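You operate a simulated robot arm through the tools that you are given. There is no shell and no other tool.

Carry out the task below with a simulated robot arm. There is one attempt and no reset: what you move stays moved.

Task
Couple the air hose to the outlet, latch it and open the valve.
Fine: stand the blue dust cap on the ledge of the hook board. Set down upright: blue dust cap.

Only the result counts: the job must be done as asked and must still hold three seconds after the hand-in. Knocking over, shifting, dropping, spilling or breaking anything else fails it. A push-on lid holds only when it is set on centred and level and pressed home; a screw cap is set on level and turned clockwise until tight.

Robot
A 7-joint arm with a two-finger gripper, fixed in place. Base frame: the origin is on the floor under the middle of its stand, x ahead of it, y to its left, z up. Units: cm, degrees, N and s.
With the tool pointing down near the work surface it reaches from about 32 to 76 cm from the base axis. Its first joint turns from -166.0 to 166.0 degrees. Payload 1.71 kg.
Tool frame: the origin (TCP) lies between the finger pads and is the grasp point; the fingertips stand 2 cm ahead of it; z points along the fingers, y is the line along which they close. The gripper opens to 9.6 cm; its body begins 11.3 cm behind the TCP.
Orientation is that of the tool frame in the base frame, as a unit quaternion [w, x, y, z]. With the fingers straight down and closing along the base's y, the tool's x points along the base's -x, its y along +y and its z along -z.

Tools
- The arm moves only by the tool apply_moves. Its argument "series" is text: rows parted by semicolons, each of 7 numbers parted by spaces: the shift along the tool's x, y, z in units of 250 mm (1.0 is 250 mm), then the turn, a rotation vector about the tool's x, y, z in units of 45 degrees (1.0 is 45 degrees), then the closure in counts, from 0 (fully open) to 255 (shut). In form: x y z wx wy wz jaw; .... A call has 1 to 20 rows; each row is the pose to reach, as a shift and turn from the pose commanded when the call began, along the tool's axes at that moment. A call with a number of a shift or a turn outside -1 to 1 is refused whole. Rows are played at 5 a second. More than 5 cm and 8.6 degrees between two rows, or a gripper value outside its range, and nothing of the call is played. Where a pose cannot be reached the arm comes as near as it can. A force on the tool above 90 N (or 10 N above the force at the start of the call, whichever is more), or a blocked arm, ends the call early, and 0.2 s more pass. The fingers move at their own pace (about 15.3 cm/s each) and stop on an object; they squeeze with about 33 N. The grip force told is the motor's: it shows also when the fingers shut on nothing. Time passes only in rows, and 0.2 s behind the last, so rows that repeat a pose let the fingers close. The reply holds the time, the measured pose of the TCP, the force on the tool along the base axes, the opening and the grip force, in the units named above and with some noise, with the torque about the TCP (base axes, N m) and any sound that the robot's microphone picked up.
- Cameras (640 x 400 px; columns grow to the right, rows downward): "scene" is fixed at [40.07, -49.82, 151.72]; the picture's right is [0.90, -0.44, 0.00], its down [-0.25, -0.51, -0.82] and it looks along [0.36, 0.74, -0.57] (base axes); focal length 257 px, centre (320, 200). "wrist" rides on the gripper at [6.6, 1.4, -14.5] in the tool frame; the picture's right is [-0.21, 0.98, 0.00], its down [-0.88, -0.18, -0.44] and it looks along [-0.44, -0.09, 0.90] (tool axes); focal length 275 px, centre (320, 200). There is no depth. A picture from a camera that has moved, and an enlarged one, comes with that camera's place and axes in the base frame and with its lens.
- get_image(camera): a new picture of that camera. The clock stands still meanwhile.
- raise_lower(by): moves the trunk up (or, below 0, down) by that many cm; the arm rides with it, the base frame stays. It gives what a move gives, with no picture.
- zoom(camera, box): a new picture of the part [left, top, right, bottom] of that camera's present view, enlarged. The clock stands still meanwhile.
- finish_job(): hands the job in; it is judged then, once.

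Nothing tells you positions but the pictures and the camera data. Unless the task says otherwise, let go and move clear before handing in.

The tools are called after ">>>" by a JSON object that holds its "fn" and its "kwargs". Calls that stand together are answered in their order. apply_moves: Moves the arm, as the interface text tells. Its arguments: {"type":"object","properties":{"series":{"type":"string"}},"required":["series"]} The other tools are called the same way: raise_lower (by) moves the trunk up or down; get_image (camera) takes a picture; zoom (camera, box) takes an enlarged picture of a part of a camera's view; finish_job () hands the job in.

At the start:

```text
time_s: 0.0
ee_pos: [51.04, 18.8, 135.65]
orientation: [-0.001, -0.001, 1.0, 0.0]
ft_force: [0.8, 0.1, 0.2]
torque: [-0.02, -0.01, 0.0]
width: 9.6
finger_force: 0.0
trunk travel left (down, up): [-30.0, 8.6]
```

scene: 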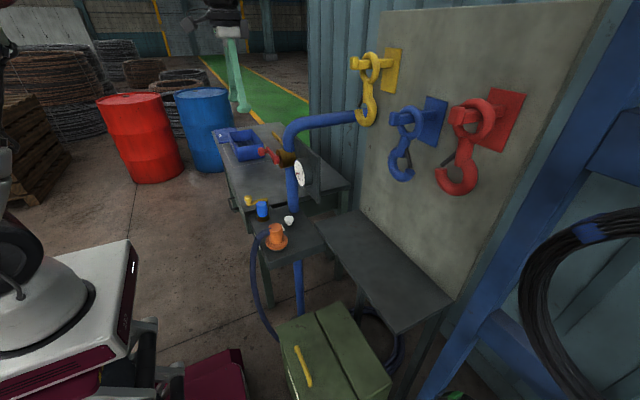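
wrist: 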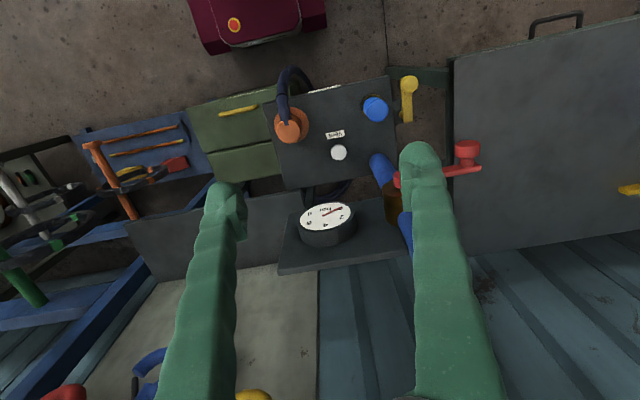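

I see a bench with an orange hose coupling, a blue cap, a white knob-like thing, a blue pipe with a red-handled valve and a gauge, and a hook board with a ledge. I will look closer before moving.

>>> {"fn": "zoom", "kwargs": {"camera": "scene", "box": [220, 100, 380, 200]}}

>>> {"fn": "zoom", "kwargs": {"camera": "scene", "box": [220, 180, 380, 280]}}

>>> {"fn": "zoom", "kwargs": {"camera": "wrist", "box": [260, 60, 500, 210]}}

>>> {"fn": "zoom", "kwargs": {"camera": "wrist", "box": [240, 150, 480, 300]}}

```text
4.00 times, centred on (300, 150) of scene
camera zoom: at [40.07, -49.82, 151.72], right [0.9, -0.44, 0.0], down [-0.25, -0.51, -0.82], along [0.36, 0.74, -0.57], focal length 1028 px, centre (400, 400)
```

zoom: 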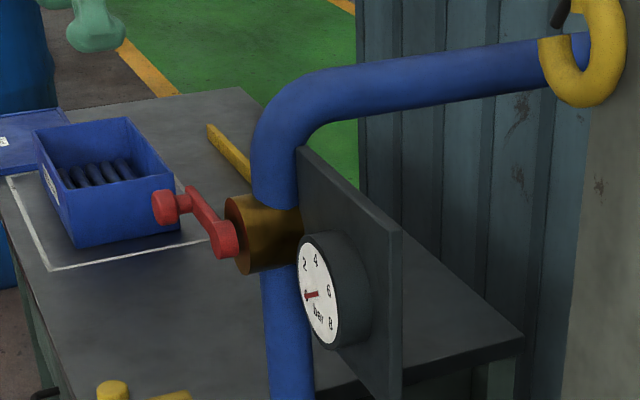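

```text
4.00 times, centred on (300, 230) of scene
camera zoom: at [40.07, -49.82, 151.72], right [0.9, -0.44, 0.0], down [-0.25, -0.51, -0.82], along [0.36, 0.74, -0.57], focal length 1028 px, centre (400, 80)
```

zoom: 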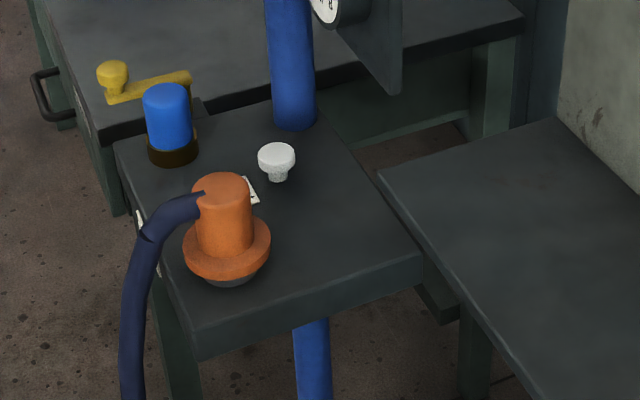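

```text
2.67 times, centred on (380, 135) of wrist
camera zoom: at [44.6, 20.13, 150.34], right [0.2, 0.98, 0.0], down [0.88, -0.18, 0.44], along [0.43, -0.09, -0.9], focal length 734 px, centre (160, 373)
```

zoom: 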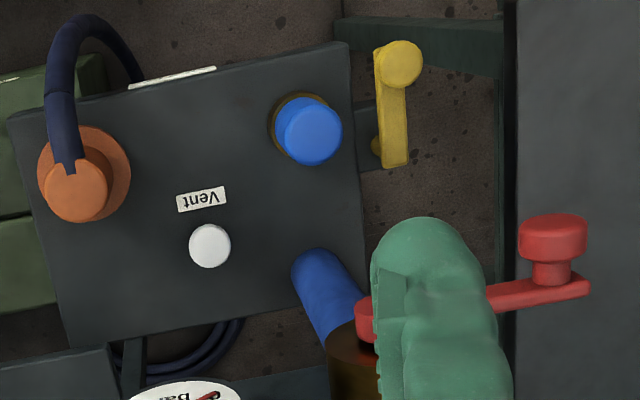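

```text
2.67 times, centred on (360, 225) of wrist
camera zoom: at [44.6, 20.13, 150.34], right [0.2, 0.98, 0.0], down [0.88, -0.18, 0.44], along [0.43, -0.09, -0.9], focal length 734 px, centre (213, 133)
```

zoom: 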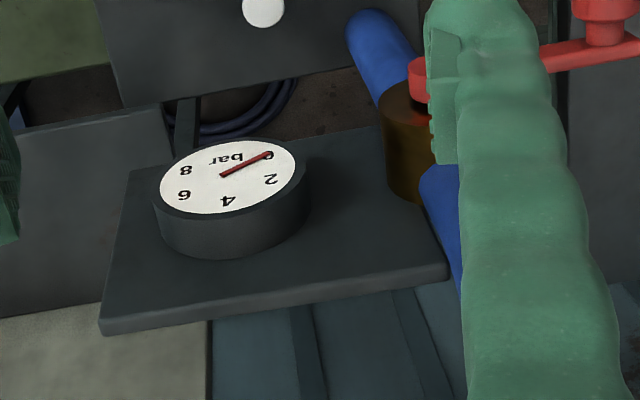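

The outlet seems to be the brass stub under the blue cap at about (54, 29, 97), the hose coupling at (54, 12, 92), the latch lever at (51–57, 35, 95), the valve crank hub at (62, 28, 113) and the ledge at z≈95, x≥68. I'll move to a closer viewing pose first.

>>> {"fn": "apply_moves", "kwargs": {"series": "0.05 0.05 0.12 0 0 0 0; 0.1 0.1 0.24 0 0 0 0; 0.15 0.15 0.36 0 0 0 0; 0.2 0.2 0.48 0 0 0 0; 0.2 0.24 0.6 0 0 0 0"}}

>>> {"fn": "get_image", "kwargs": {"camera": "wrist"}}

>>> {"fn": "get_image", "kwargs": {"camera": "scene"}}

```text
time_s: 1.2
ee_pos: [44.06, 24.58, 121.51]
orientation: [0.007, -0.001, 1.0, 0.0]
ft_force: [-0.5, 0.6, 0.1]
torque: [-0.01, -0.02, 0.0]
width: 9.6
finger_force: 0.1
trunk travel left (down, up): [-30.0, 8.6]
```

```text
taken
camera wrist: at [37.34, 26.02, 136.07], right [0.2, 0.98, 0.0], down [0.87, -0.18, 0.46], along [0.45, -0.09, -0.89], focal length 275 px, centre (320, 200)
```

wrist: 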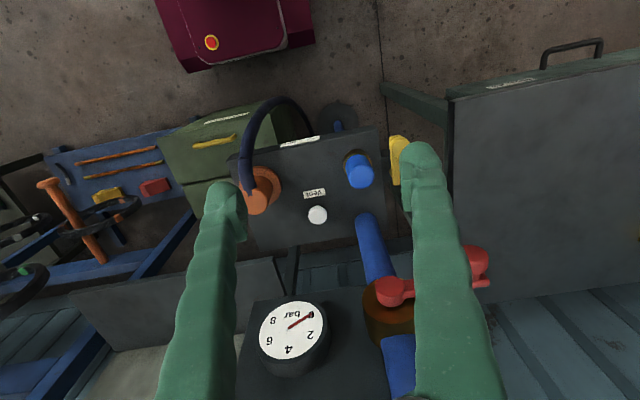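

```text
taken
```

scene: 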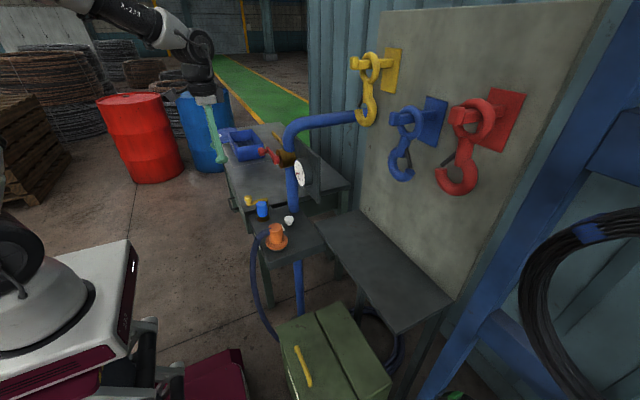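

The measured pose lags about 2 cm behind the command. I'll let it settle, then zoom in on the bench.

>>> {"fn": "apply_moves", "kwargs": {"series": "0 0 0 0 0 0 0; 0 0 0 0 0 0 0"}}

>>> {"fn": "zoom", "kwargs": {"camera": "wrist", "box": [220, 110, 420, 235]}}

>>> {"fn": "zoom", "kwargs": {"camera": "wrist", "box": [320, 200, 520, 325]}}

```text
time_s: 1.8
ee_pos: [44.1, 24.48, 121.64]
orientation: [0.007, 0.0, 1.0, 0.0]
ft_force: [-0.4, 0.3, 0.3]
torque: [0.01, -0.03, 0.02]
width: 9.63
finger_force: 0.0
trunk travel left (down, up): [-30.0, 8.6]
```

```text
3.20 times, centred on (320, 172) of wrist
camera zoom: at [37.35, 25.94, 136.11], right [0.2, 0.98, 0.0], down [0.87, -0.18, 0.46], along [0.45, -0.09, -0.89], focal length 881 px, centre (320, 288)
```

zoom: 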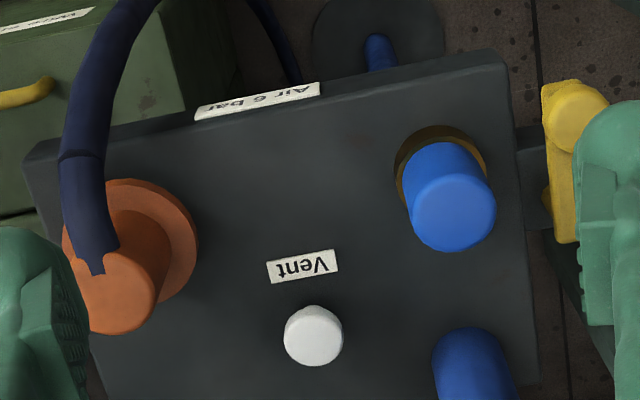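

```text
3.20 times, centred on (420, 262) of wrist
camera zoom: at [37.35, 25.94, 136.11], right [0.2, 0.98, 0.0], down [0.87, -0.18, 0.46], along [0.45, -0.09, -0.89], focal length 881 px, centre (0, 0)
```

zoom: 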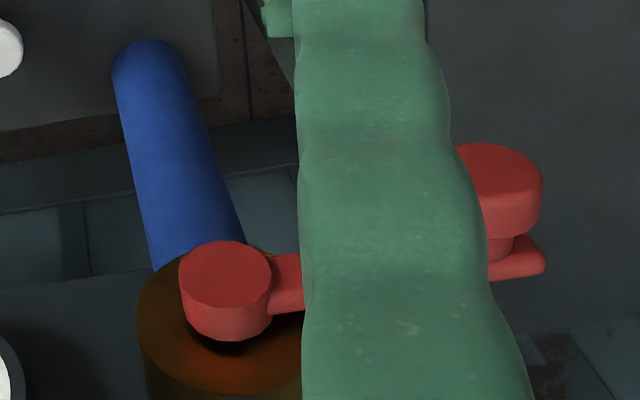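

The steady state differs from the command, so I'll probe how the arm tracks with a small move back toward +x.

>>> {"fn": "apply_moves", "kwargs": {"series": "-0.04 0 0 0 0 0 0; -0.08 0 0 0 0 0 0; -0.08 0 0 0 0 0 0"}}

```text
time_s: 2.6
ee_pos: [46.16, 24.64, 121.6]
orientation: [0.007, -0.001, 1.0, 0.0]
ft_force: [-1.7, 0.7, 0.1]
torque: [0.03, 0.0, 0.0]
width: 9.59
finger_force: 0.1
trunk travel left (down, up): [-30.0, 8.6]
```

Relative moves track well; I'll rely on measured feedback. Now I'll look at the gripper's size in the scene view and the latch area.

>>> {"fn": "zoom", "kwargs": {"camera": "scene", "box": [130, 20, 290, 120]}}

>>> {"fn": "zoom", "kwargs": {"camera": "scene", "box": [130, 100, 290, 200]}}

>>> {"fn": "zoom", "kwargs": {"camera": "scene", "box": [236, 180, 300, 220]}}

```text
4.00 times, centred on (210, 70) of scene
camera zoom: at [40.07, -49.82, 151.72], right [0.9, -0.44, 0.0], down [-0.25, -0.51, -0.82], along [0.36, 0.74, -0.57], focal length 1028 px, centre (760, 720)
```

zoom: 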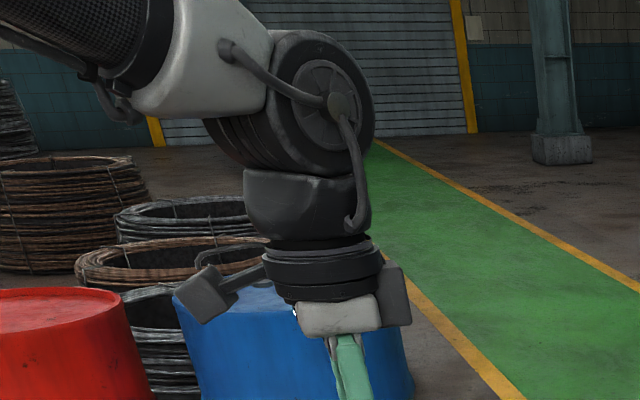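

```text
4.00 times, centred on (210, 150) of scene
camera zoom: at [40.07, -49.82, 151.72], right [0.9, -0.44, 0.0], down [-0.25, -0.51, -0.82], along [0.36, 0.74, -0.57], focal length 1028 px, centre (760, 400)
```

zoom: 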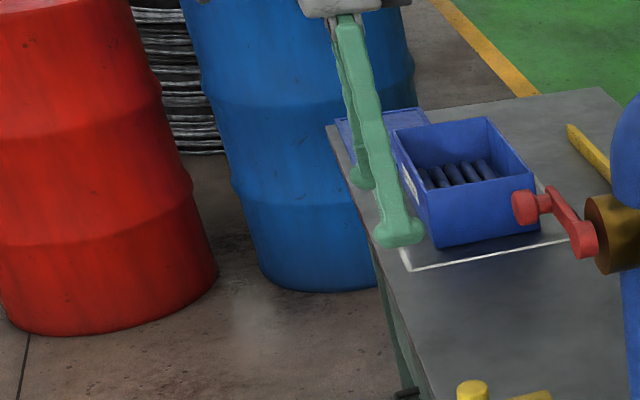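

```text
10.00 times, centred on (268, 200) of scene
camera zoom: at [40.07, -49.82, 151.72], right [0.9, -0.44, 0.0], down [-0.25, -0.51, -0.82], along [0.36, 0.74, -0.57], focal length 2569 px, centre (840, 200)
```

zoom: 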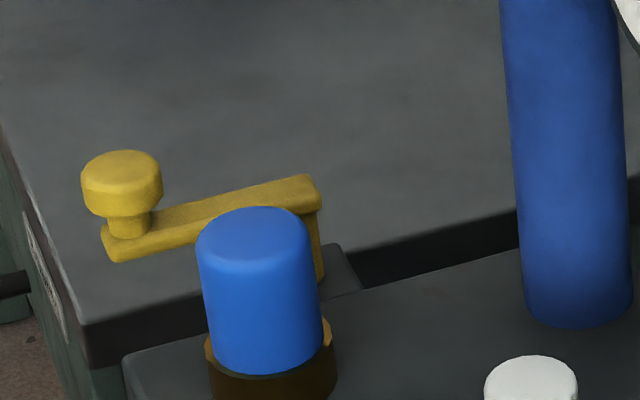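

The latch is a yellow lever on a vertical pivot post beside the outlet, with a grip knob at its end. I'll tilt the tool for a lower-angle view of the outlet, latch and valve.

>>> {"fn": "apply_moves", "kwargs": {"series": "0.06 0.05 0.08 0 -0.16 0 0; 0.12 0.11 0.15 0 -0.32 0 0; 0.18 0.16 0.23 0 -0.48 0 0; 0.246 0.216 0.304 0 -0.65 0 0; 0.246 0.216 0.304 0 -0.65 0 0"}}

>>> {"fn": "get_image", "kwargs": {"camera": "wrist"}}

>>> {"fn": "zoom", "kwargs": {"camera": "wrist", "box": [220, 80, 420, 205]}}

```text
time_s: 3.8
ee_pos: [40.26, 29.91, 113.84]
orientation: [0.26, 0.0, 0.966, 0.001]
ft_force: [0.0, -0.3, 0.1]
torque: [0.03, 0.02, -0.02]
width: 9.62
finger_force: 0.2
trunk travel left (down, up): [-30.0, 8.6]
```

```text
taken
camera wrist: at [27.38, 31.29, 123.19], right [0.18, 0.98, 0.1], down [0.54, -0.18, 0.82], along [0.83, -0.09, -0.56], focal length 275 px, centre (320, 200)
```

wrist: 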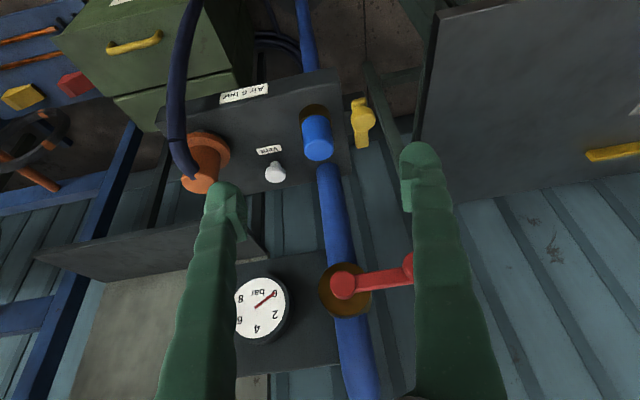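

```text
3.20 times, centred on (320, 142) of wrist
camera zoom: at [27.38, 31.29, 123.19], right [0.18, 0.98, 0.1], down [0.54, -0.18, 0.82], along [0.83, -0.09, -0.56], focal length 881 px, centre (320, 384)
```

zoom: 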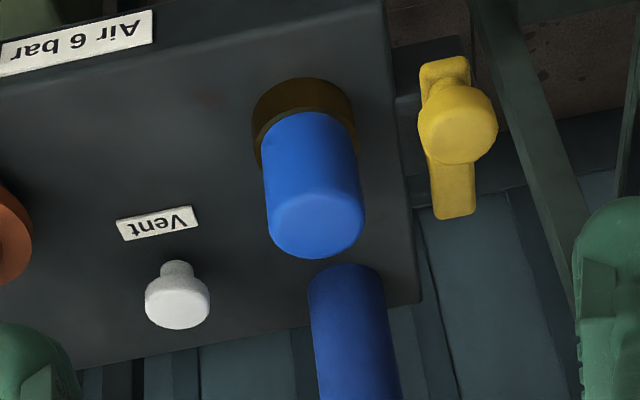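

Refining by triangulation: cap top centre ≈ (54.6, 29.0, 96.7) and ~4.2 cm wide, bench top z≈90.2, lever top z≈94.4 with its pivot near (57, 35). The valve hub is ≈ (62, 29, 112.7). I'll return to vertical and hover above the cap.

>>> {"fn": "apply_moves", "kwargs": {"series": "-0.06 -0.006 0.08 0 0.11 0 100; -0.12 -0.012 0.16 0 0.22 0 100; -0.18 -0.018 0.24 0 0.33 0 100; -0.24 -0.024 0.32 0 0.44 0 100; -0.31 -0.03 0.41 0 0.56 0 100; -0.374 -0.036 0.494 0 0.667 0 100; -0.374 -0.036 0.494 0 0.667 0 100"}}

>>> {"fn": "get_image", "kwargs": {"camera": "wrist"}}

>>> {"fn": "zoom", "kwargs": {"camera": "scene", "box": [210, 130, 338, 210]}}

```text
time_s: 5.4
ee_pos: [54.43, 29.16, 107.85]
orientation: [0.0, -0.002, 1.0, 0.0]
ft_force: [-0.2, 0.6, 0.3]
torque: [-0.01, -0.01, -0.02]
width: 5.85
finger_force: 0.0
trunk travel left (down, up): [-30.0, 8.6]
```

```text
taken
camera wrist: at [47.91, 30.56, 122.46], right [0.2, 0.98, 0.0], down [0.88, -0.18, 0.44], along [0.44, -0.09, -0.9], focal length 275 px, centre (320, 200)
```

wrist: 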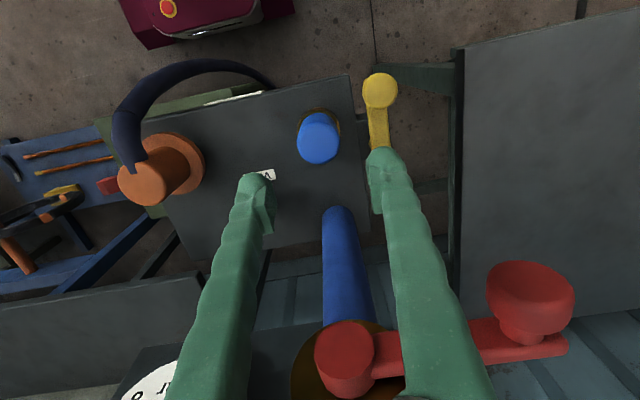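

```text
5.00 times, centred on (274, 170) of scene
camera zoom: at [40.07, -49.82, 151.72], right [0.9, -0.44, 0.0], down [-0.25, -0.51, -0.82], along [0.36, 0.74, -0.57], focal length 1284 px, centre (550, 350)
```

zoom: 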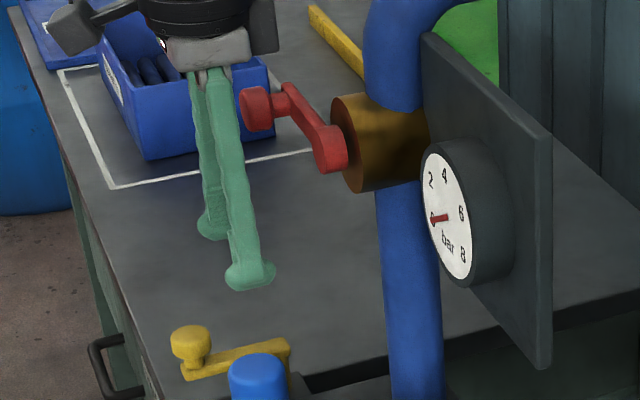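

Orientation is now exact and the cap is confirmed at (54.65, 29.04). I'll descend in steps with the fingers either side, first to z≈98.5 and checking.

>>> {"fn": "apply_moves", "kwargs": {"series": "-0.009 -0.005 0.1 0 0 0 100; -0.009 -0.005 0.2 0 0 0 100; -0.009 -0.005 0.3 0 0 0 100; -0.009 -0.005 0.37 0 0 0 100; -0.009 -0.005 0.37 0 0 0 100"}}

>>> {"fn": "get_image", "kwargs": {"camera": "wrist"}}

>>> {"fn": "zoom", "kwargs": {"camera": "scene", "box": [226, 170, 306, 220]}}

```text
time_s: 6.6
ee_pos: [54.62, 28.95, 98.53]
orientation: [0.0, 0.0, 1.0, 0.0]
ft_force: [0.1, 1.1, 0.3]
torque: [-0.02, -0.06, -0.01]
width: 5.84
finger_force: 0.0
trunk travel left (down, up): [-30.0, 8.6]
```

```text
taken
camera wrist: at [48.09, 30.4, 113.08], right [0.2, 0.98, 0.0], down [0.88, -0.18, 0.44], along [0.44, -0.09, -0.9], focal length 275 px, centre (320, 200)
```

wrist: 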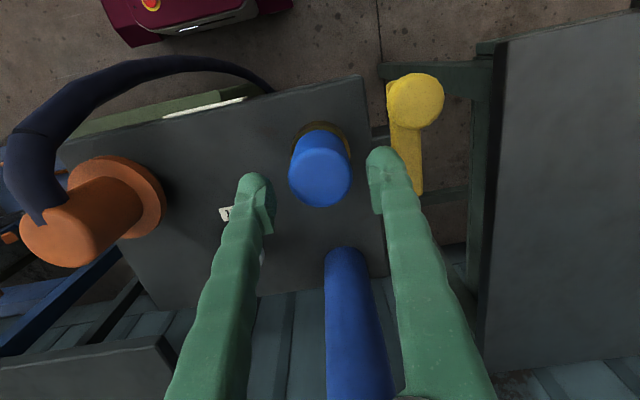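

```text
8.00 times, centred on (266, 195) of scene
camera zoom: at [40.07, -49.82, 151.72], right [0.9, -0.44, 0.0], down [-0.25, -0.51, -0.82], along [0.36, 0.74, -0.57], focal length 2055 px, centre (752, 240)
```

zoom: 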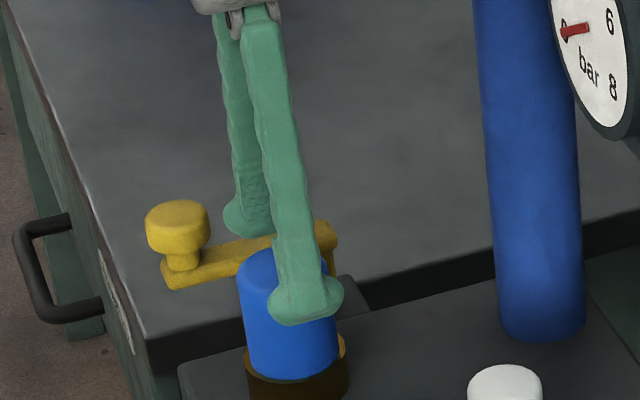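

Fingers are centred on the cap. I'll narrow the opening slightly, descend to z≈96.6 so the tips stay just above the lever, then close.

>>> {"fn": "apply_moves", "kwargs": {"series": "0 0.003 0.03 0 0 0 118; 0 0.003 0.06 0 0 0 118; 0 0.003 0.078 0 0 0 118; 0 0.003 0.078 0 0 0 118; 0 0.003 0.078 0 0 0 255; 0 0.003 0.078 0 0 0 255; 0 0.003 0.078 0 0 0 255"}}

>>> {"fn": "get_image", "kwargs": {"camera": "wrist"}}

>>> {"fn": "zoom", "kwargs": {"camera": "scene", "box": [226, 170, 306, 220]}}

```text
time_s: 8.2
ee_pos: [54.7, 29.2, 96.7]
orientation: [0.001, -0.001, 1.0, 0.0]
ft_force: [1.4, -1.1, 15.1]
torque: [-0.13, 0.03, -0.02]
width: 4.01
finger_force: 32.9
trunk travel left (down, up): [-30.0, 8.6]
```

```text
taken
camera wrist: at [48.06, 30.56, 111.29], right [0.2, 0.98, 0.0], down [0.88, -0.18, 0.45], along [0.44, -0.09, -0.89], focal length 275 px, centre (320, 200)
```

wrist: 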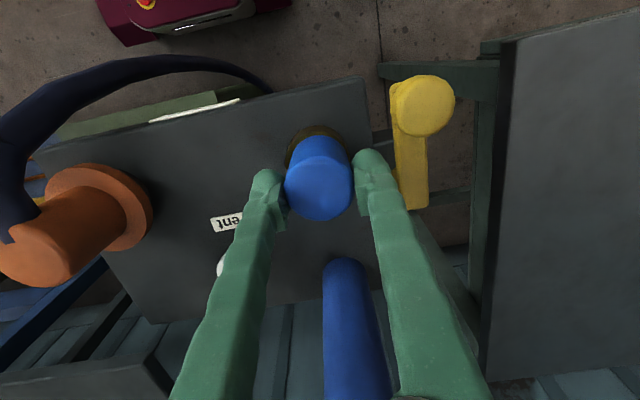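

```text
8.00 times, centred on (266, 195) of scene
camera zoom: at [40.07, -49.82, 151.72], right [0.9, -0.44, 0.0], down [-0.25, -0.51, -0.82], along [0.36, 0.74, -0.57], focal length 2055 px, centre (752, 240)
```

zoom: 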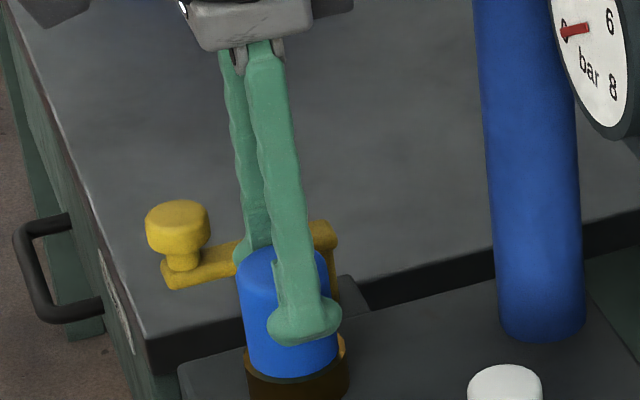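

The cap is gripped (4.0 cm). I'll pull it straight up gently and see whether it comes off.

>>> {"fn": "apply_moves", "kwargs": {"series": "0 0 -0.01 0 0 0 255; 0 0 -0.02 0 0 0 255; 0 0 -0.03 0 0 0 255; 0 0 -0.04 0 0 0 255; 0 0 -0.05 0 0 0 255"}}

>>> {"fn": "zoom", "kwargs": {"camera": "scene", "box": [226, 170, 306, 220]}}

>>> {"fn": "get_image", "kwargs": {"camera": "wrist"}}

```text
time_s: 9.4
ee_pos: [54.68, 29.07, 97.83]
orientation: [0.0, -0.001, 1.0, 0.0]
ft_force: [0.4, 0.4, 0.7]
torque: [-0.01, -0.01, 0.01]
width: 3.95
finger_force: 32.8
trunk travel left (down, up): [-30.0, 8.6]
```

```text
8.00 times, centred on (266, 195) of scene
camera zoom: at [40.07, -49.82, 151.72], right [0.9, -0.44, 0.0], down [-0.25, -0.51, -0.82], along [0.36, 0.74, -0.57], focal length 2055 px, centre (752, 240)
```

zoom: 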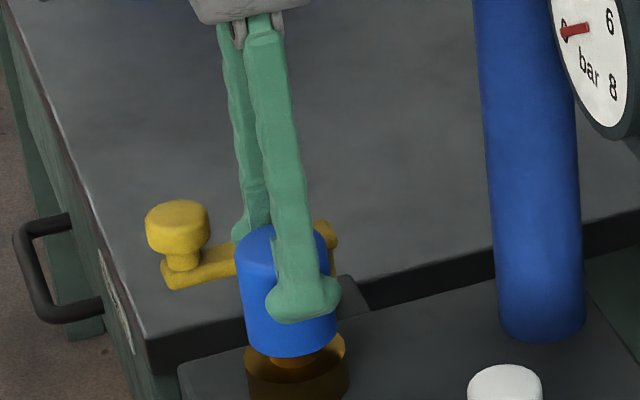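

```text
taken
camera wrist: at [48.2, 30.6, 112.5], right [0.2, 0.98, 0.0], down [0.88, -0.18, 0.45], along [0.44, -0.09, -0.9], focal length 275 px, centre (320, 200)
```

wrist: 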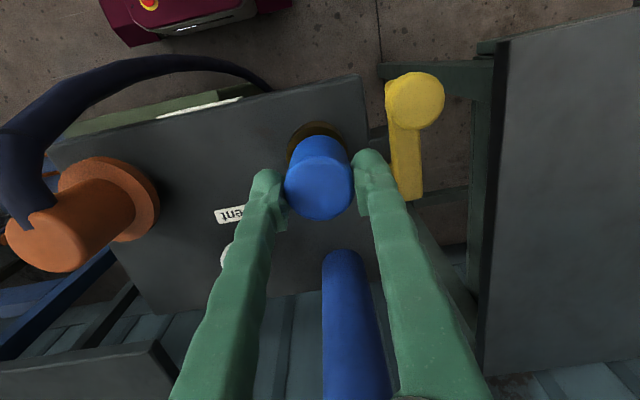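

The cap came off cleanly. I'll lift it clear and carry it in y past the coupling toward the ledge.

>>> {"fn": "apply_moves", "kwargs": {"series": "0 0 -0.1 0 0 0 255; 0 0 -0.2 0 0 0 255; 0 0 -0.3 0 0 0 255; 0 0 -0.4 0 0 0 255; 0 -0.1 -0.43 0 0 0 255; 0 -0.2 -0.43 0 0 0 255; 0 -0.3 -0.43 0 0 0 255; 0 -0.4 -0.43 0 0 0 255; 0 -0.5 -0.43 0 0 0 255; 0 -0.6 -0.43 0 0 0 255; 0 -0.7 -0.43 0 0 0 255; 0 -0.8 -0.43 0 0 0 255; 0 -0.9 -0.43 0 0 0 255; 0 -1 -0.43 0 0 0 255; 0 -1 -0.43 0 0 0 255"}}

>>> {"fn": "get_image", "kwargs": {"camera": "scene"}}

>>> {"fn": "get_image", "kwargs": {"camera": "wrist"}}

```text
time_s: 12.6
ee_pos: [54.62, 4.22, 108.63]
orientation: [0.0, -0.001, 1.0, 0.001]
ft_force: [0.2, -0.6, 0.6]
torque: [0.01, -0.01, 0.04]
width: 3.95
finger_force: 33.1
trunk travel left (down, up): [-30.0, 8.6]
```

```text
taken
```

scene: 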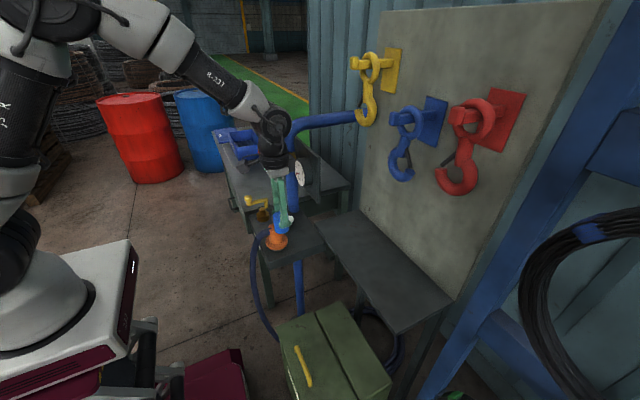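

```text
taken
camera wrist: at [48.16, 5.65, 123.27], right [0.2, 0.98, 0.0], down [0.88, -0.18, 0.45], along [0.44, -0.09, -0.9], focal length 275 px, centre (320, 200)
```

wrist: 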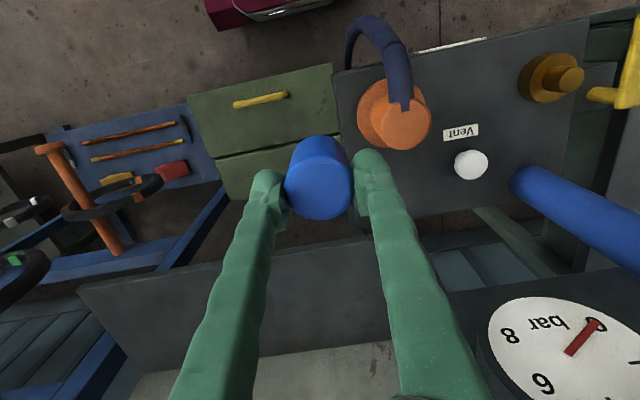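

Outlet is a brass socket with a central nipple. Now I'll continue over the ledge at about (69, -6), staying high.

>>> {"fn": "apply_moves", "kwargs": {"series": "0 -0.1 0 0 0 0 255; 0 -0.2 0 0 0 0 255; 0 -0.3 0 0 0 0 255; 0 -0.41 0 0 0 0 255; -0.1 -0.41 0 0 0 0 255; -0.2 -0.41 0 0 0 0 255; -0.3 -0.41 0 0 0 0 255; -0.4 -0.41 0 0 0 0 255; -0.5 -0.41 0 0 0 0 255; -0.58 -0.41 0 0 0 0 255; -0.58 -0.41 0 0 0 0 255"}}

>>> {"fn": "get_image", "kwargs": {"camera": "scene"}}

>>> {"fn": "get_image", "kwargs": {"camera": "wrist"}}

```text
time_s: 15.0
ee_pos: [69.21, -5.93, 108.51]
orientation: [0.0, 0.0, 1.0, 0.0]
ft_force: [0.7, -0.6, 0.5]
torque: [0.02, -0.02, 0.02]
width: 3.97
finger_force: 32.6
trunk travel left (down, up): [-30.0, 8.6]
```

```text
taken
```

scene: 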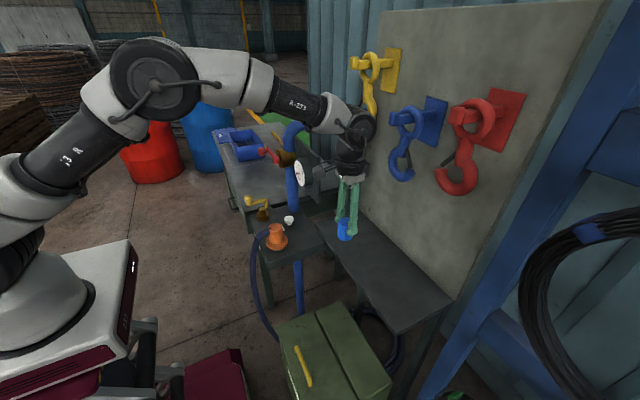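

```text
taken
camera wrist: at [62.73, -4.49, 123.18], right [0.2, 0.98, 0.0], down [0.88, -0.18, 0.44], along [0.44, -0.09, -0.9], focal length 275 px, centre (320, 200)
```

wrist: 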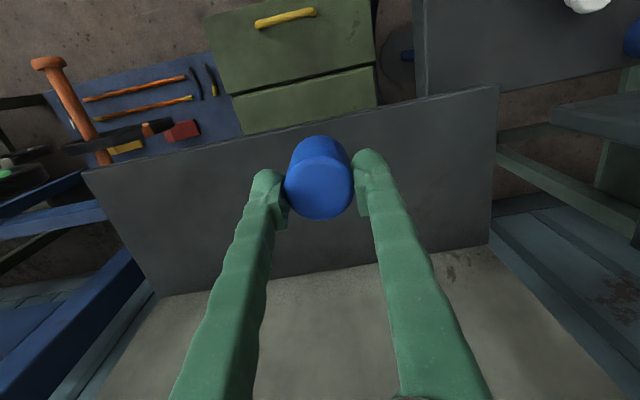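

Ledge front edge is at x≈68.6, with the blue hook (78, -12.5) and yellow hook (79.5, 3) overhead. I'll set the cap down between them at (72.3, -5), first lowering to just above the ledge.

>>> {"fn": "apply_moves", "kwargs": {"series": "-0.06 0.02 0 0 0 0 255; -0.124 0.037 0 0 0 0 255; -0.124 0.037 0.06 0 0 0 255; -0.124 0.037 0.12 0 0 0 255; -0.124 0.037 0.18 0 0 0 255; -0.124 0.037 0.24 0 0 0 255; -0.124 0.037 0.24 0 0 0 255"}}

>>> {"fn": "zoom", "kwargs": {"camera": "scene", "box": [290, 90, 450, 190]}}

>>> {"fn": "zoom", "kwargs": {"camera": "scene", "box": [310, 190, 406, 250]}}

>>> {"fn": "get_image", "kwargs": {"camera": "wrist"}}

```text
time_s: 15.8
ee_pos: [70.58, -5.01, 109.03]
orientation: [0.01, -0.001, 1.0, -0.001]
ft_force: [-1.9, 0.1, -0.7]
torque: [-0.01, -0.14, -0.02]
width: 3.96
finger_force: 32.8
trunk travel left (down, up): [-30.0, 8.6]
stopped in row 3: the arm was blocked; the commanded pose is now the measured one
```

```text
4.00 times, centred on (370, 140) of scene
camera zoom: at [40.07, -49.82, 151.72], right [0.9, -0.44, 0.0], down [-0.25, -0.51, -0.82], along [0.36, 0.74, -0.57], focal length 1028 px, centre (120, 440)
```

zoom: 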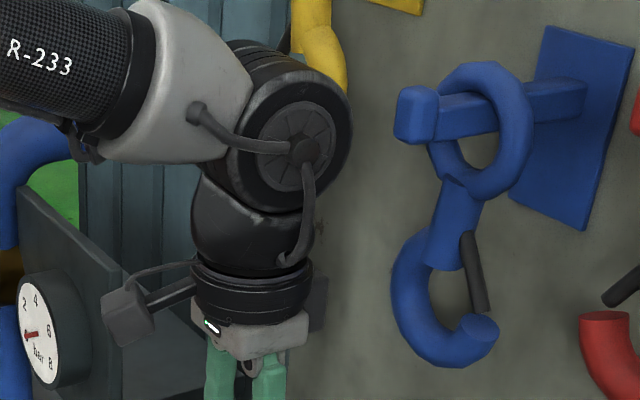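

```text
6.67 times, centred on (358, 220) of scene
camera zoom: at [40.07, -49.82, 151.72], right [0.9, -0.44, 0.0], down [-0.25, -0.51, -0.82], along [0.36, 0.74, -0.57], focal length 1712 px, centre (67, 67)
```

zoom: 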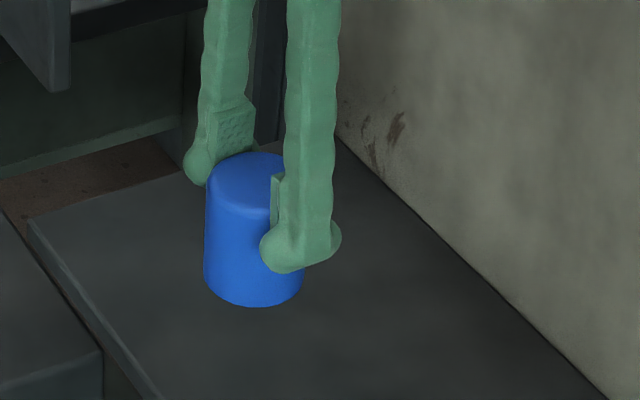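

```text
taken
camera wrist: at [63.81, -3.66, 123.56], right [0.2, 0.98, 0.0], down [0.87, -0.18, 0.46], along [0.45, -0.09, -0.89], focal length 275 px, centre (320, 200)
```

wrist: 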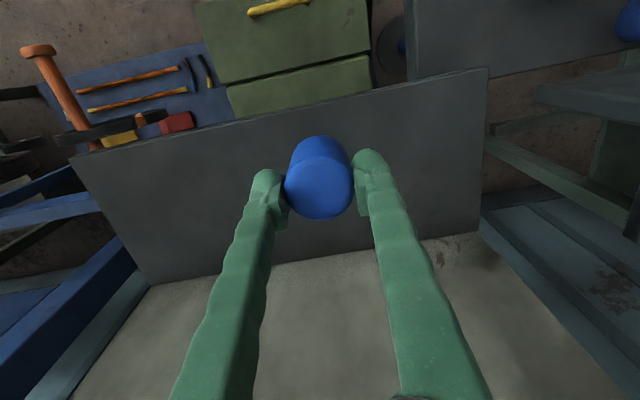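

The arm was blocked at x≈70.6 at this height, most likely a reach limit high up. I'll back off slightly, remove the small tilt, lower first, and then extend.

>>> {"fn": "apply_moves", "kwargs": {"series": "0.03 0 0 0 0.012 0 255; 0.05 0 0 0 0.025 0 255; 0.05 0 0.05 0 0.025 0 255; 0.05 0 0.1 0 0.025 0 255; 0.05 0 0.15 0 0.025 0 255; 0.05 0 0.2 0 0.025 0 255; 0.05 0 0.25 0 0.025 0 255; 0.05 0 0.25 0 0.025 0 255"}}

>>> {"fn": "zoom", "kwargs": {"camera": "scene", "box": [290, 90, 450, 190]}}

>>> {"fn": "zoom", "kwargs": {"camera": "scene", "box": [310, 190, 406, 250]}}

```text
time_s: 17.6
ee_pos: [69.8, -4.99, 102.28]
orientation: [-0.003, -0.001, 1.0, 0.001]
ft_force: [0.4, 1.0, -1.3]
torque: [0.0, -0.01, -0.01]
width: 3.98
finger_force: 32.7
trunk travel left (down, up): [-30.0, 8.6]
```

```text
4.00 times, centred on (370, 140) of scene
camera zoom: at [40.07, -49.82, 151.72], right [0.9, -0.44, 0.0], down [-0.25, -0.51, -0.82], along [0.36, 0.74, -0.57], focal length 1028 px, centre (120, 440)
```

zoom: 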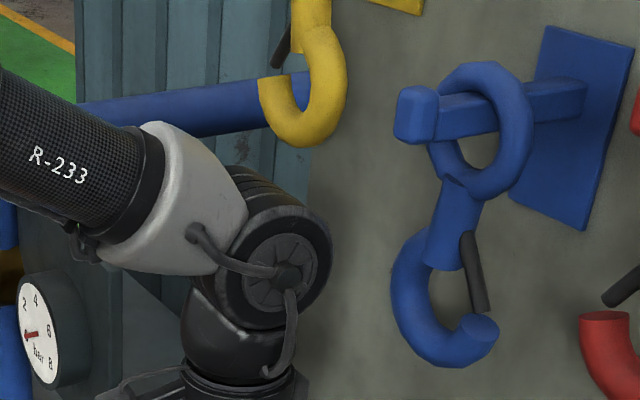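

```text
6.67 times, centred on (358, 220) of scene
camera zoom: at [40.07, -49.82, 151.72], right [0.9, -0.44, 0.0], down [-0.25, -0.51, -0.82], along [0.36, 0.74, -0.57], focal length 1712 px, centre (67, 67)
```

zoom: 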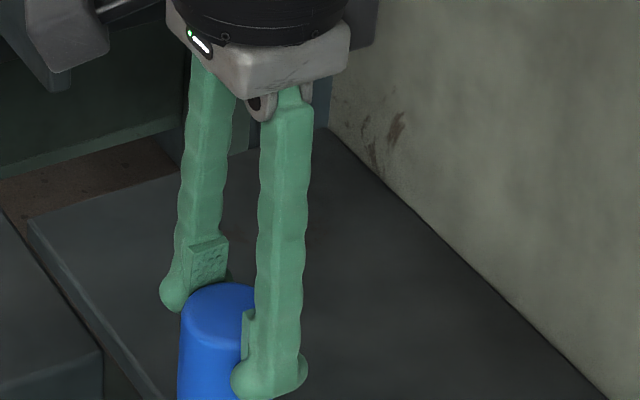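

Lowering first works and the hooks are untouched. Now extend forward to x≈72.3 at this height.

>>> {"fn": "apply_moves", "kwargs": {"series": "-0.03 0 0 0 -0.004 0 255; -0.06 0 0 0 -0.007 0 255; -0.1 0 0 0 -0.007 0 255; -0.1 0 0 0 -0.007 0 255"}}

>>> {"fn": "zoom", "kwargs": {"camera": "scene", "box": [310, 200, 406, 260]}}

>>> {"fn": "get_image", "kwargs": {"camera": "wrist"}}

```text
time_s: 18.7
ee_pos: [70.48, -5.12, 103.74]
orientation: [0.01, -0.001, 1.0, 0.0]
ft_force: [-1.1, 0.4, -0.5]
torque: [-0.01, -0.12, -0.03]
width: 3.97
finger_force: 33.2
trunk travel left (down, up): [-30.0, 8.6]
stopped in row 4: the arm was blocked; the commanded pose is now the measured one
```

```text
6.67 times, centred on (358, 230) of scene
camera zoom: at [40.07, -49.82, 151.72], right [0.9, -0.44, 0.0], down [-0.25, -0.51, -0.82], along [0.36, 0.74, -0.57], focal length 1712 px, centre (67, 0)
```

zoom: 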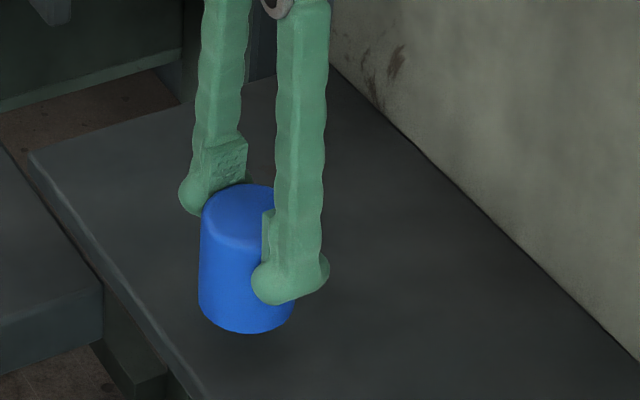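

```text
taken
camera wrist: at [63.81, -3.66, 118.3], right [0.2, 0.98, 0.0], down [0.87, -0.18, 0.46], along [0.45, -0.09, -0.89], focal length 275 px, centre (320, 200)
```

wrist: 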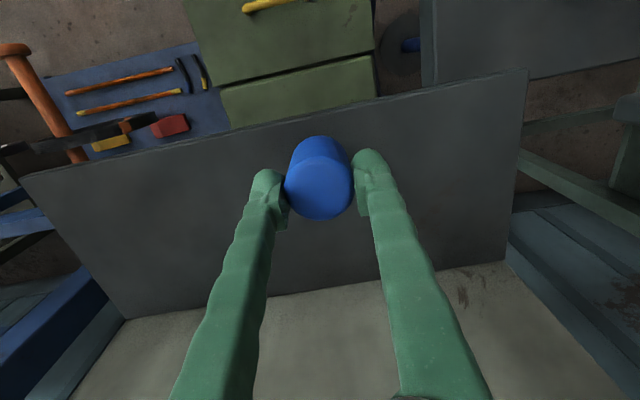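

Blocked again near x≈70.5 although the tool feels no force. I'll look at the whole scene to see what is limiting the arm.

>>> {"fn": "get_image", "kwargs": {"camera": "scene"}}

>>> {"fn": "zoom", "kwargs": {"camera": "scene", "box": [280, 80, 440, 180]}}

>>> {"fn": "zoom", "kwargs": {"camera": "scene", "box": [0, 0, 320, 200]}}

```text
taken
```

scene: 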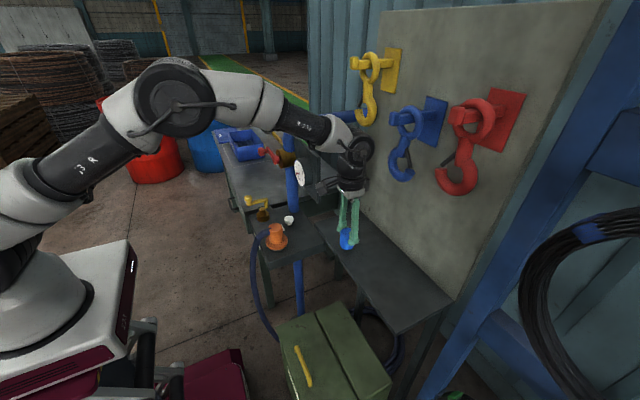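

```text
4.00 times, centred on (360, 130) of scene
camera zoom: at [40.07, -49.82, 151.72], right [0.9, -0.44, 0.0], down [-0.25, -0.51, -0.82], along [0.36, 0.74, -0.57], focal length 1028 px, centre (160, 480)
```

zoom: 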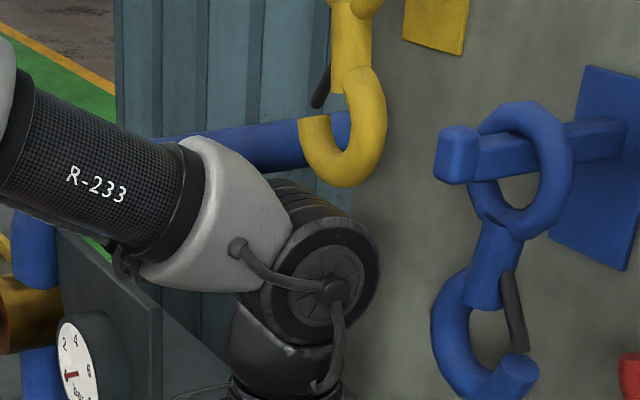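

```text
2.00 times, centred on (160, 100) of scene
camera zoom: at [40.07, -49.82, 151.72], right [0.9, -0.44, 0.0], down [-0.25, -0.51, -0.82], along [0.36, 0.74, -0.57], focal length 514 px, centre (640, 400)
```

zoom: 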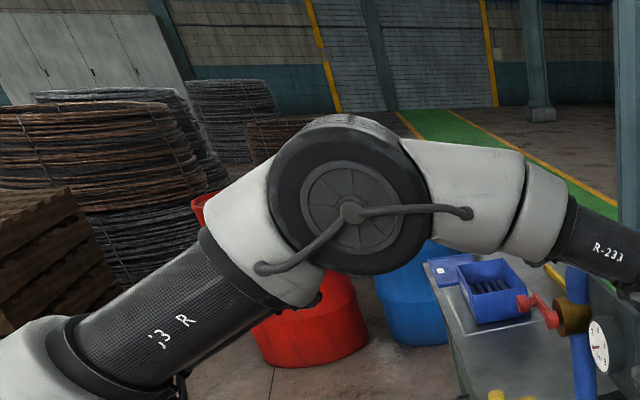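

Nothing visibly touches the arm. I'll back off a little, square up, and try the extension in much smaller steps to find out exactly where it stops.

>>> {"fn": "apply_moves", "kwargs": {"series": "0.02 0 0 0 0.012 0 255; 0.03 0 0 0 0.025 0 255; 0.03 0 0 0 0.025 0 255; 0.03 0 0 0 0.025 0 255"}}

>>> {"fn": "apply_moves", "kwargs": {"series": "-0.01 0 0 0 0 0 255; -0.02 0 0 0 0 0 255; -0.03 0 0 0 0 0 255; -0.04 0 0 0 0 0 255"}}

>>> {"fn": "apply_moves", "kwargs": {"series": "-0.01 0 0 0 0 0 255; -0.02 0 0 0 0 0 255; -0.03 0 0 0 0 0 255"}}

```text
time_s: 19.7
ee_pos: [70.16, -5.15, 103.52]
orientation: [-0.003, -0.001, 1.0, 0.0]
ft_force: [0.6, 0.4, -0.3]
torque: [0.0, 0.06, -0.02]
width: 3.96
finger_force: 32.7
trunk travel left (down, up): [-30.0, 8.6]
```

```text
time_s: 20.7
ee_pos: [71.17, -4.99, 103.41]
orientation: [-0.001, -0.001, 1.0, 0.0]
ft_force: [0.7, 0.3, -0.3]
torque: [-0.01, 0.01, -0.02]
width: 3.96
finger_force: 33.2
trunk travel left (down, up): [-30.0, 8.6]
```

```text
time_s: 21.5
ee_pos: [72.1, -5.16, 103.51]
orientation: [-0.002, 0.0, 1.0, 0.001]
ft_force: [-0.3, 0.2, -0.1]
torque: [0.01, 0.0, 0.0]
width: 3.97
finger_force: 33.0
trunk travel left (down, up): [-30.0, 8.6]
```

Smaller steps got through to x≈72.1. Now I'll lower the cap gently toward the ledge.

>>> {"fn": "apply_moves", "kwargs": {"series": "0 0 0.015 0 0 0 255; 0 0 0.03 0 0 0 255; 0 0 0.045 0 0 0 255; 0 0 0.06 0 0 0 255; 0 0 0.075 0 0 0 255; 0 0 0.075 0 0 0 255"}}

>>> {"fn": "zoom", "kwargs": {"camera": "scene", "box": [320, 210, 400, 260]}}

>>> {"fn": "get_image", "kwargs": {"camera": "wrist"}}

```text
time_s: 22.9
ee_pos: [71.89, -5.12, 101.5]
orientation: [-0.003, -0.001, 1.0, 0.0]
ft_force: [0.1, -0.3, 0.5]
torque: [-0.01, 0.0, 0.01]
width: 3.97
finger_force: 33.2
trunk travel left (down, up): [-30.0, 8.6]
```

```text
8.00 times, centred on (360, 235) of scene
camera zoom: at [40.07, -49.82, 151.72], right [0.9, -0.44, 0.0], down [-0.25, -0.51, -0.82], along [0.36, 0.74, -0.57], focal length 2055 px, centre (0, -80)
```

zoom: 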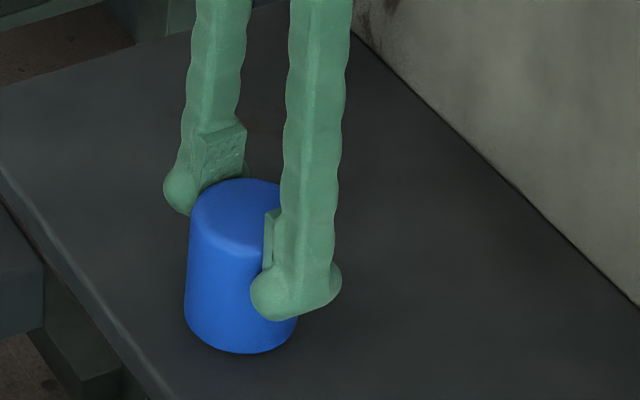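

```text
taken
camera wrist: at [65.5, -3.65, 116.19], right [0.2, 0.98, 0.0], down [0.88, -0.18, 0.44], along [0.43, -0.09, -0.9], focal length 275 px, centre (320, 200)
```

wrist: 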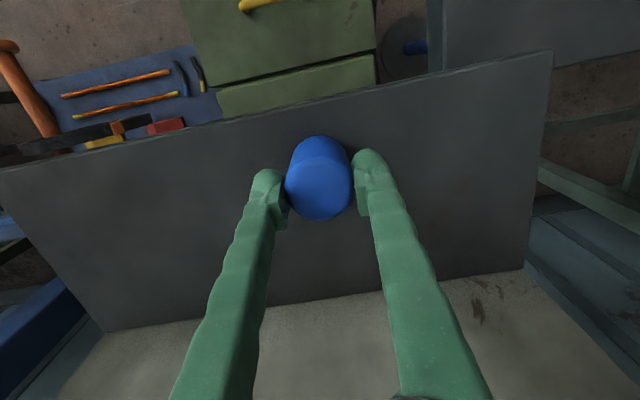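

Cap bottom should be about 0.8 cm above the ledge. I'll go down in small increments watching the force.

>>> {"fn": "apply_moves", "kwargs": {"series": "0 0 0.008 0 0 0 255; 0 0 0.016 0 0 0 255; 0 0 0.016 0 0 0 255"}}

>>> {"fn": "apply_moves", "kwargs": {"series": "0 0 0.006 0 0 0 255; 0 0 0.012 0 0 0 255; 0 0 0.012 0 0 0 255"}}

```text
time_s: 23.7
ee_pos: [71.81, -5.09, 101.35]
orientation: [-0.001, 0.0, 1.0, 0.001]
ft_force: [0.4, 0.3, 14.0]
torque: [0.01, -0.19, -0.01]
width: 3.97
finger_force: 33.2
trunk travel left (down, up): [-30.0, 8.6]
```

```text
time_s: 24.5
ee_pos: [71.91, -5.02, 101.28]
orientation: [0.002, -0.002, 1.0, 0.001]
ft_force: [1.0, 1.0, 36.2]
torque: [0.04, 0.09, -0.01]
width: 3.97
finger_force: 33.5
trunk travel left (down, up): [-30.0, 8.6]
```

Contact: the cap is standing on the ledge (14→36 N). I'll relieve the press, open the fingers, and rise.

>>> {"fn": "apply_moves", "kwargs": {"series": "0 0 -0.01 0 0 0 255; 0 0 -0.018 0 0 0 255; 0 0 -0.018 0 0 0 255"}}

>>> {"fn": "apply_moves", "kwargs": {"series": "0 0 0 0 0 0 200; 0 0 0 0 0 0 100; 0 0 0 0 0 0 90; 0 0 0 0 0 0 90"}}

>>> {"fn": "zoom", "kwargs": {"camera": "scene", "box": [320, 210, 400, 260]}}

>>> {"fn": "get_image", "kwargs": {"camera": "wrist"}}

```text
time_s: 25.3
ee_pos: [71.97, -5.05, 101.2]
orientation: [-0.002, -0.001, 1.0, 0.0]
ft_force: [5.9, -0.6, 16.8]
torque: [-0.05, -0.52, 0.05]
width: 3.96
finger_force: 32.9
trunk travel left (down, up): [-30.0, 8.6]
```

```text
time_s: 26.3
ee_pos: [71.92, -5.06, 101.3]
orientation: [-0.003, 0.0, 1.0, 0.0]
ft_force: [-0.2, 0.2, -0.8]
torque: [-0.02, 0.0, -0.01]
width: 6.2
finger_force: 0.0
trunk travel left (down, up): [-30.0, 8.6]
```

```text
8.00 times, centred on (360, 235) of scene
camera zoom: at [40.07, -49.82, 151.72], right [0.9, -0.44, 0.0], down [-0.25, -0.51, -0.82], along [0.36, 0.74, -0.57], focal length 2055 px, centre (0, -80)
```

zoom: 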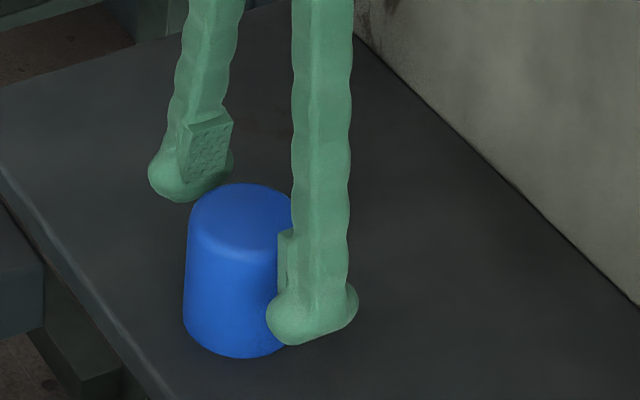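

```text
taken
camera wrist: at [65.49, -3.64, 115.92], right [0.2, 0.98, 0.0], down [0.88, -0.18, 0.44], along [0.43, -0.09, -0.9], focal length 275 px, centre (320, 200)
```

wrist: 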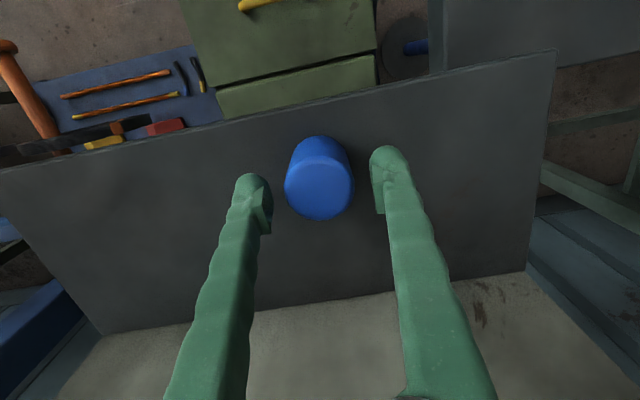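

The cap stands upright on the ledge. I'll rise straight up, then retreat to x≈56 before heading to the hose coupling.

>>> {"fn": "apply_moves", "kwargs": {"series": "0 0 -0.05 0 0 0 90; 0 0 -0.1 0 0 0 90; 0 0 -0.15 0 0 0 90; 0 0 -0.2 0 0 0 90; 0 0 -0.25 0 0 0 90; 0 0 -0.3 0 0 0 90; 0 0 -0.3 0 0 0 90"}}

>>> {"fn": "get_image", "kwargs": {"camera": "wrist"}}

```text
time_s: 27.6
ee_pos: [69.94, -5.13, 109.24]
orientation: [0.008, 0.0, 1.0, 0.0]
ft_force: [-1.1, 1.3, -0.1]
torque: [-0.01, -0.18, 0.0]
width: 6.22
finger_force: 0.0
trunk travel left (down, up): [-30.0, 8.6]
stopped in row 6: the arm was blocked; the commanded pose is now the measured one
```

```text
taken
camera wrist: at [63.22, -3.65, 123.79], right [0.2, 0.98, 0.0], down [0.87, -0.18, 0.46], along [0.45, -0.09, -0.89], focal length 275 px, centre (320, 200)
```

wrist: 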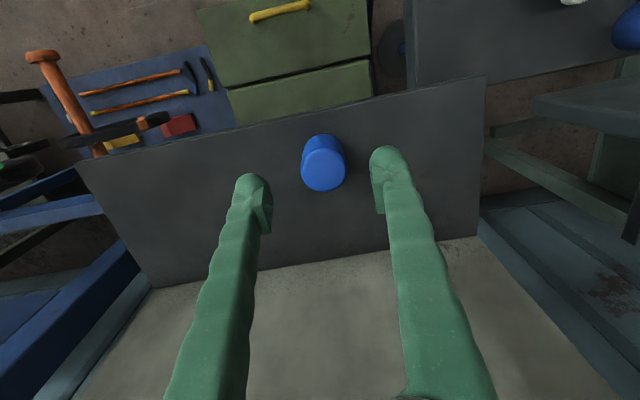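

The arm slipped back a little again while rising, but the cap is untouched. I'll check the scene around the wrist and hooks.

>>> {"fn": "zoom", "kwargs": {"camera": "scene", "box": [280, 60, 440, 160]}}

>>> {"fn": "get_image", "kwargs": {"camera": "scene"}}

```text
4.00 times, centred on (360, 110) of scene
camera zoom: at [40.07, -49.82, 151.72], right [0.9, -0.44, 0.0], down [-0.25, -0.51, -0.82], along [0.36, 0.74, -0.57], focal length 1028 px, centre (160, 560)
```

zoom: 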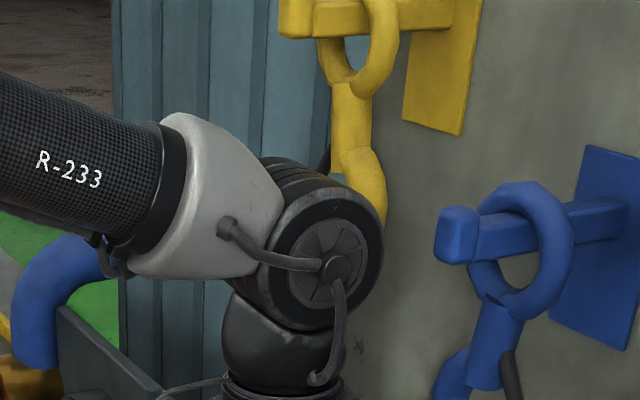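

```text
taken
```

scene: 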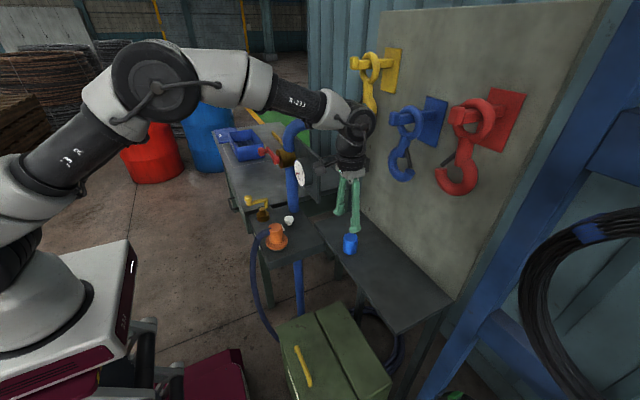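

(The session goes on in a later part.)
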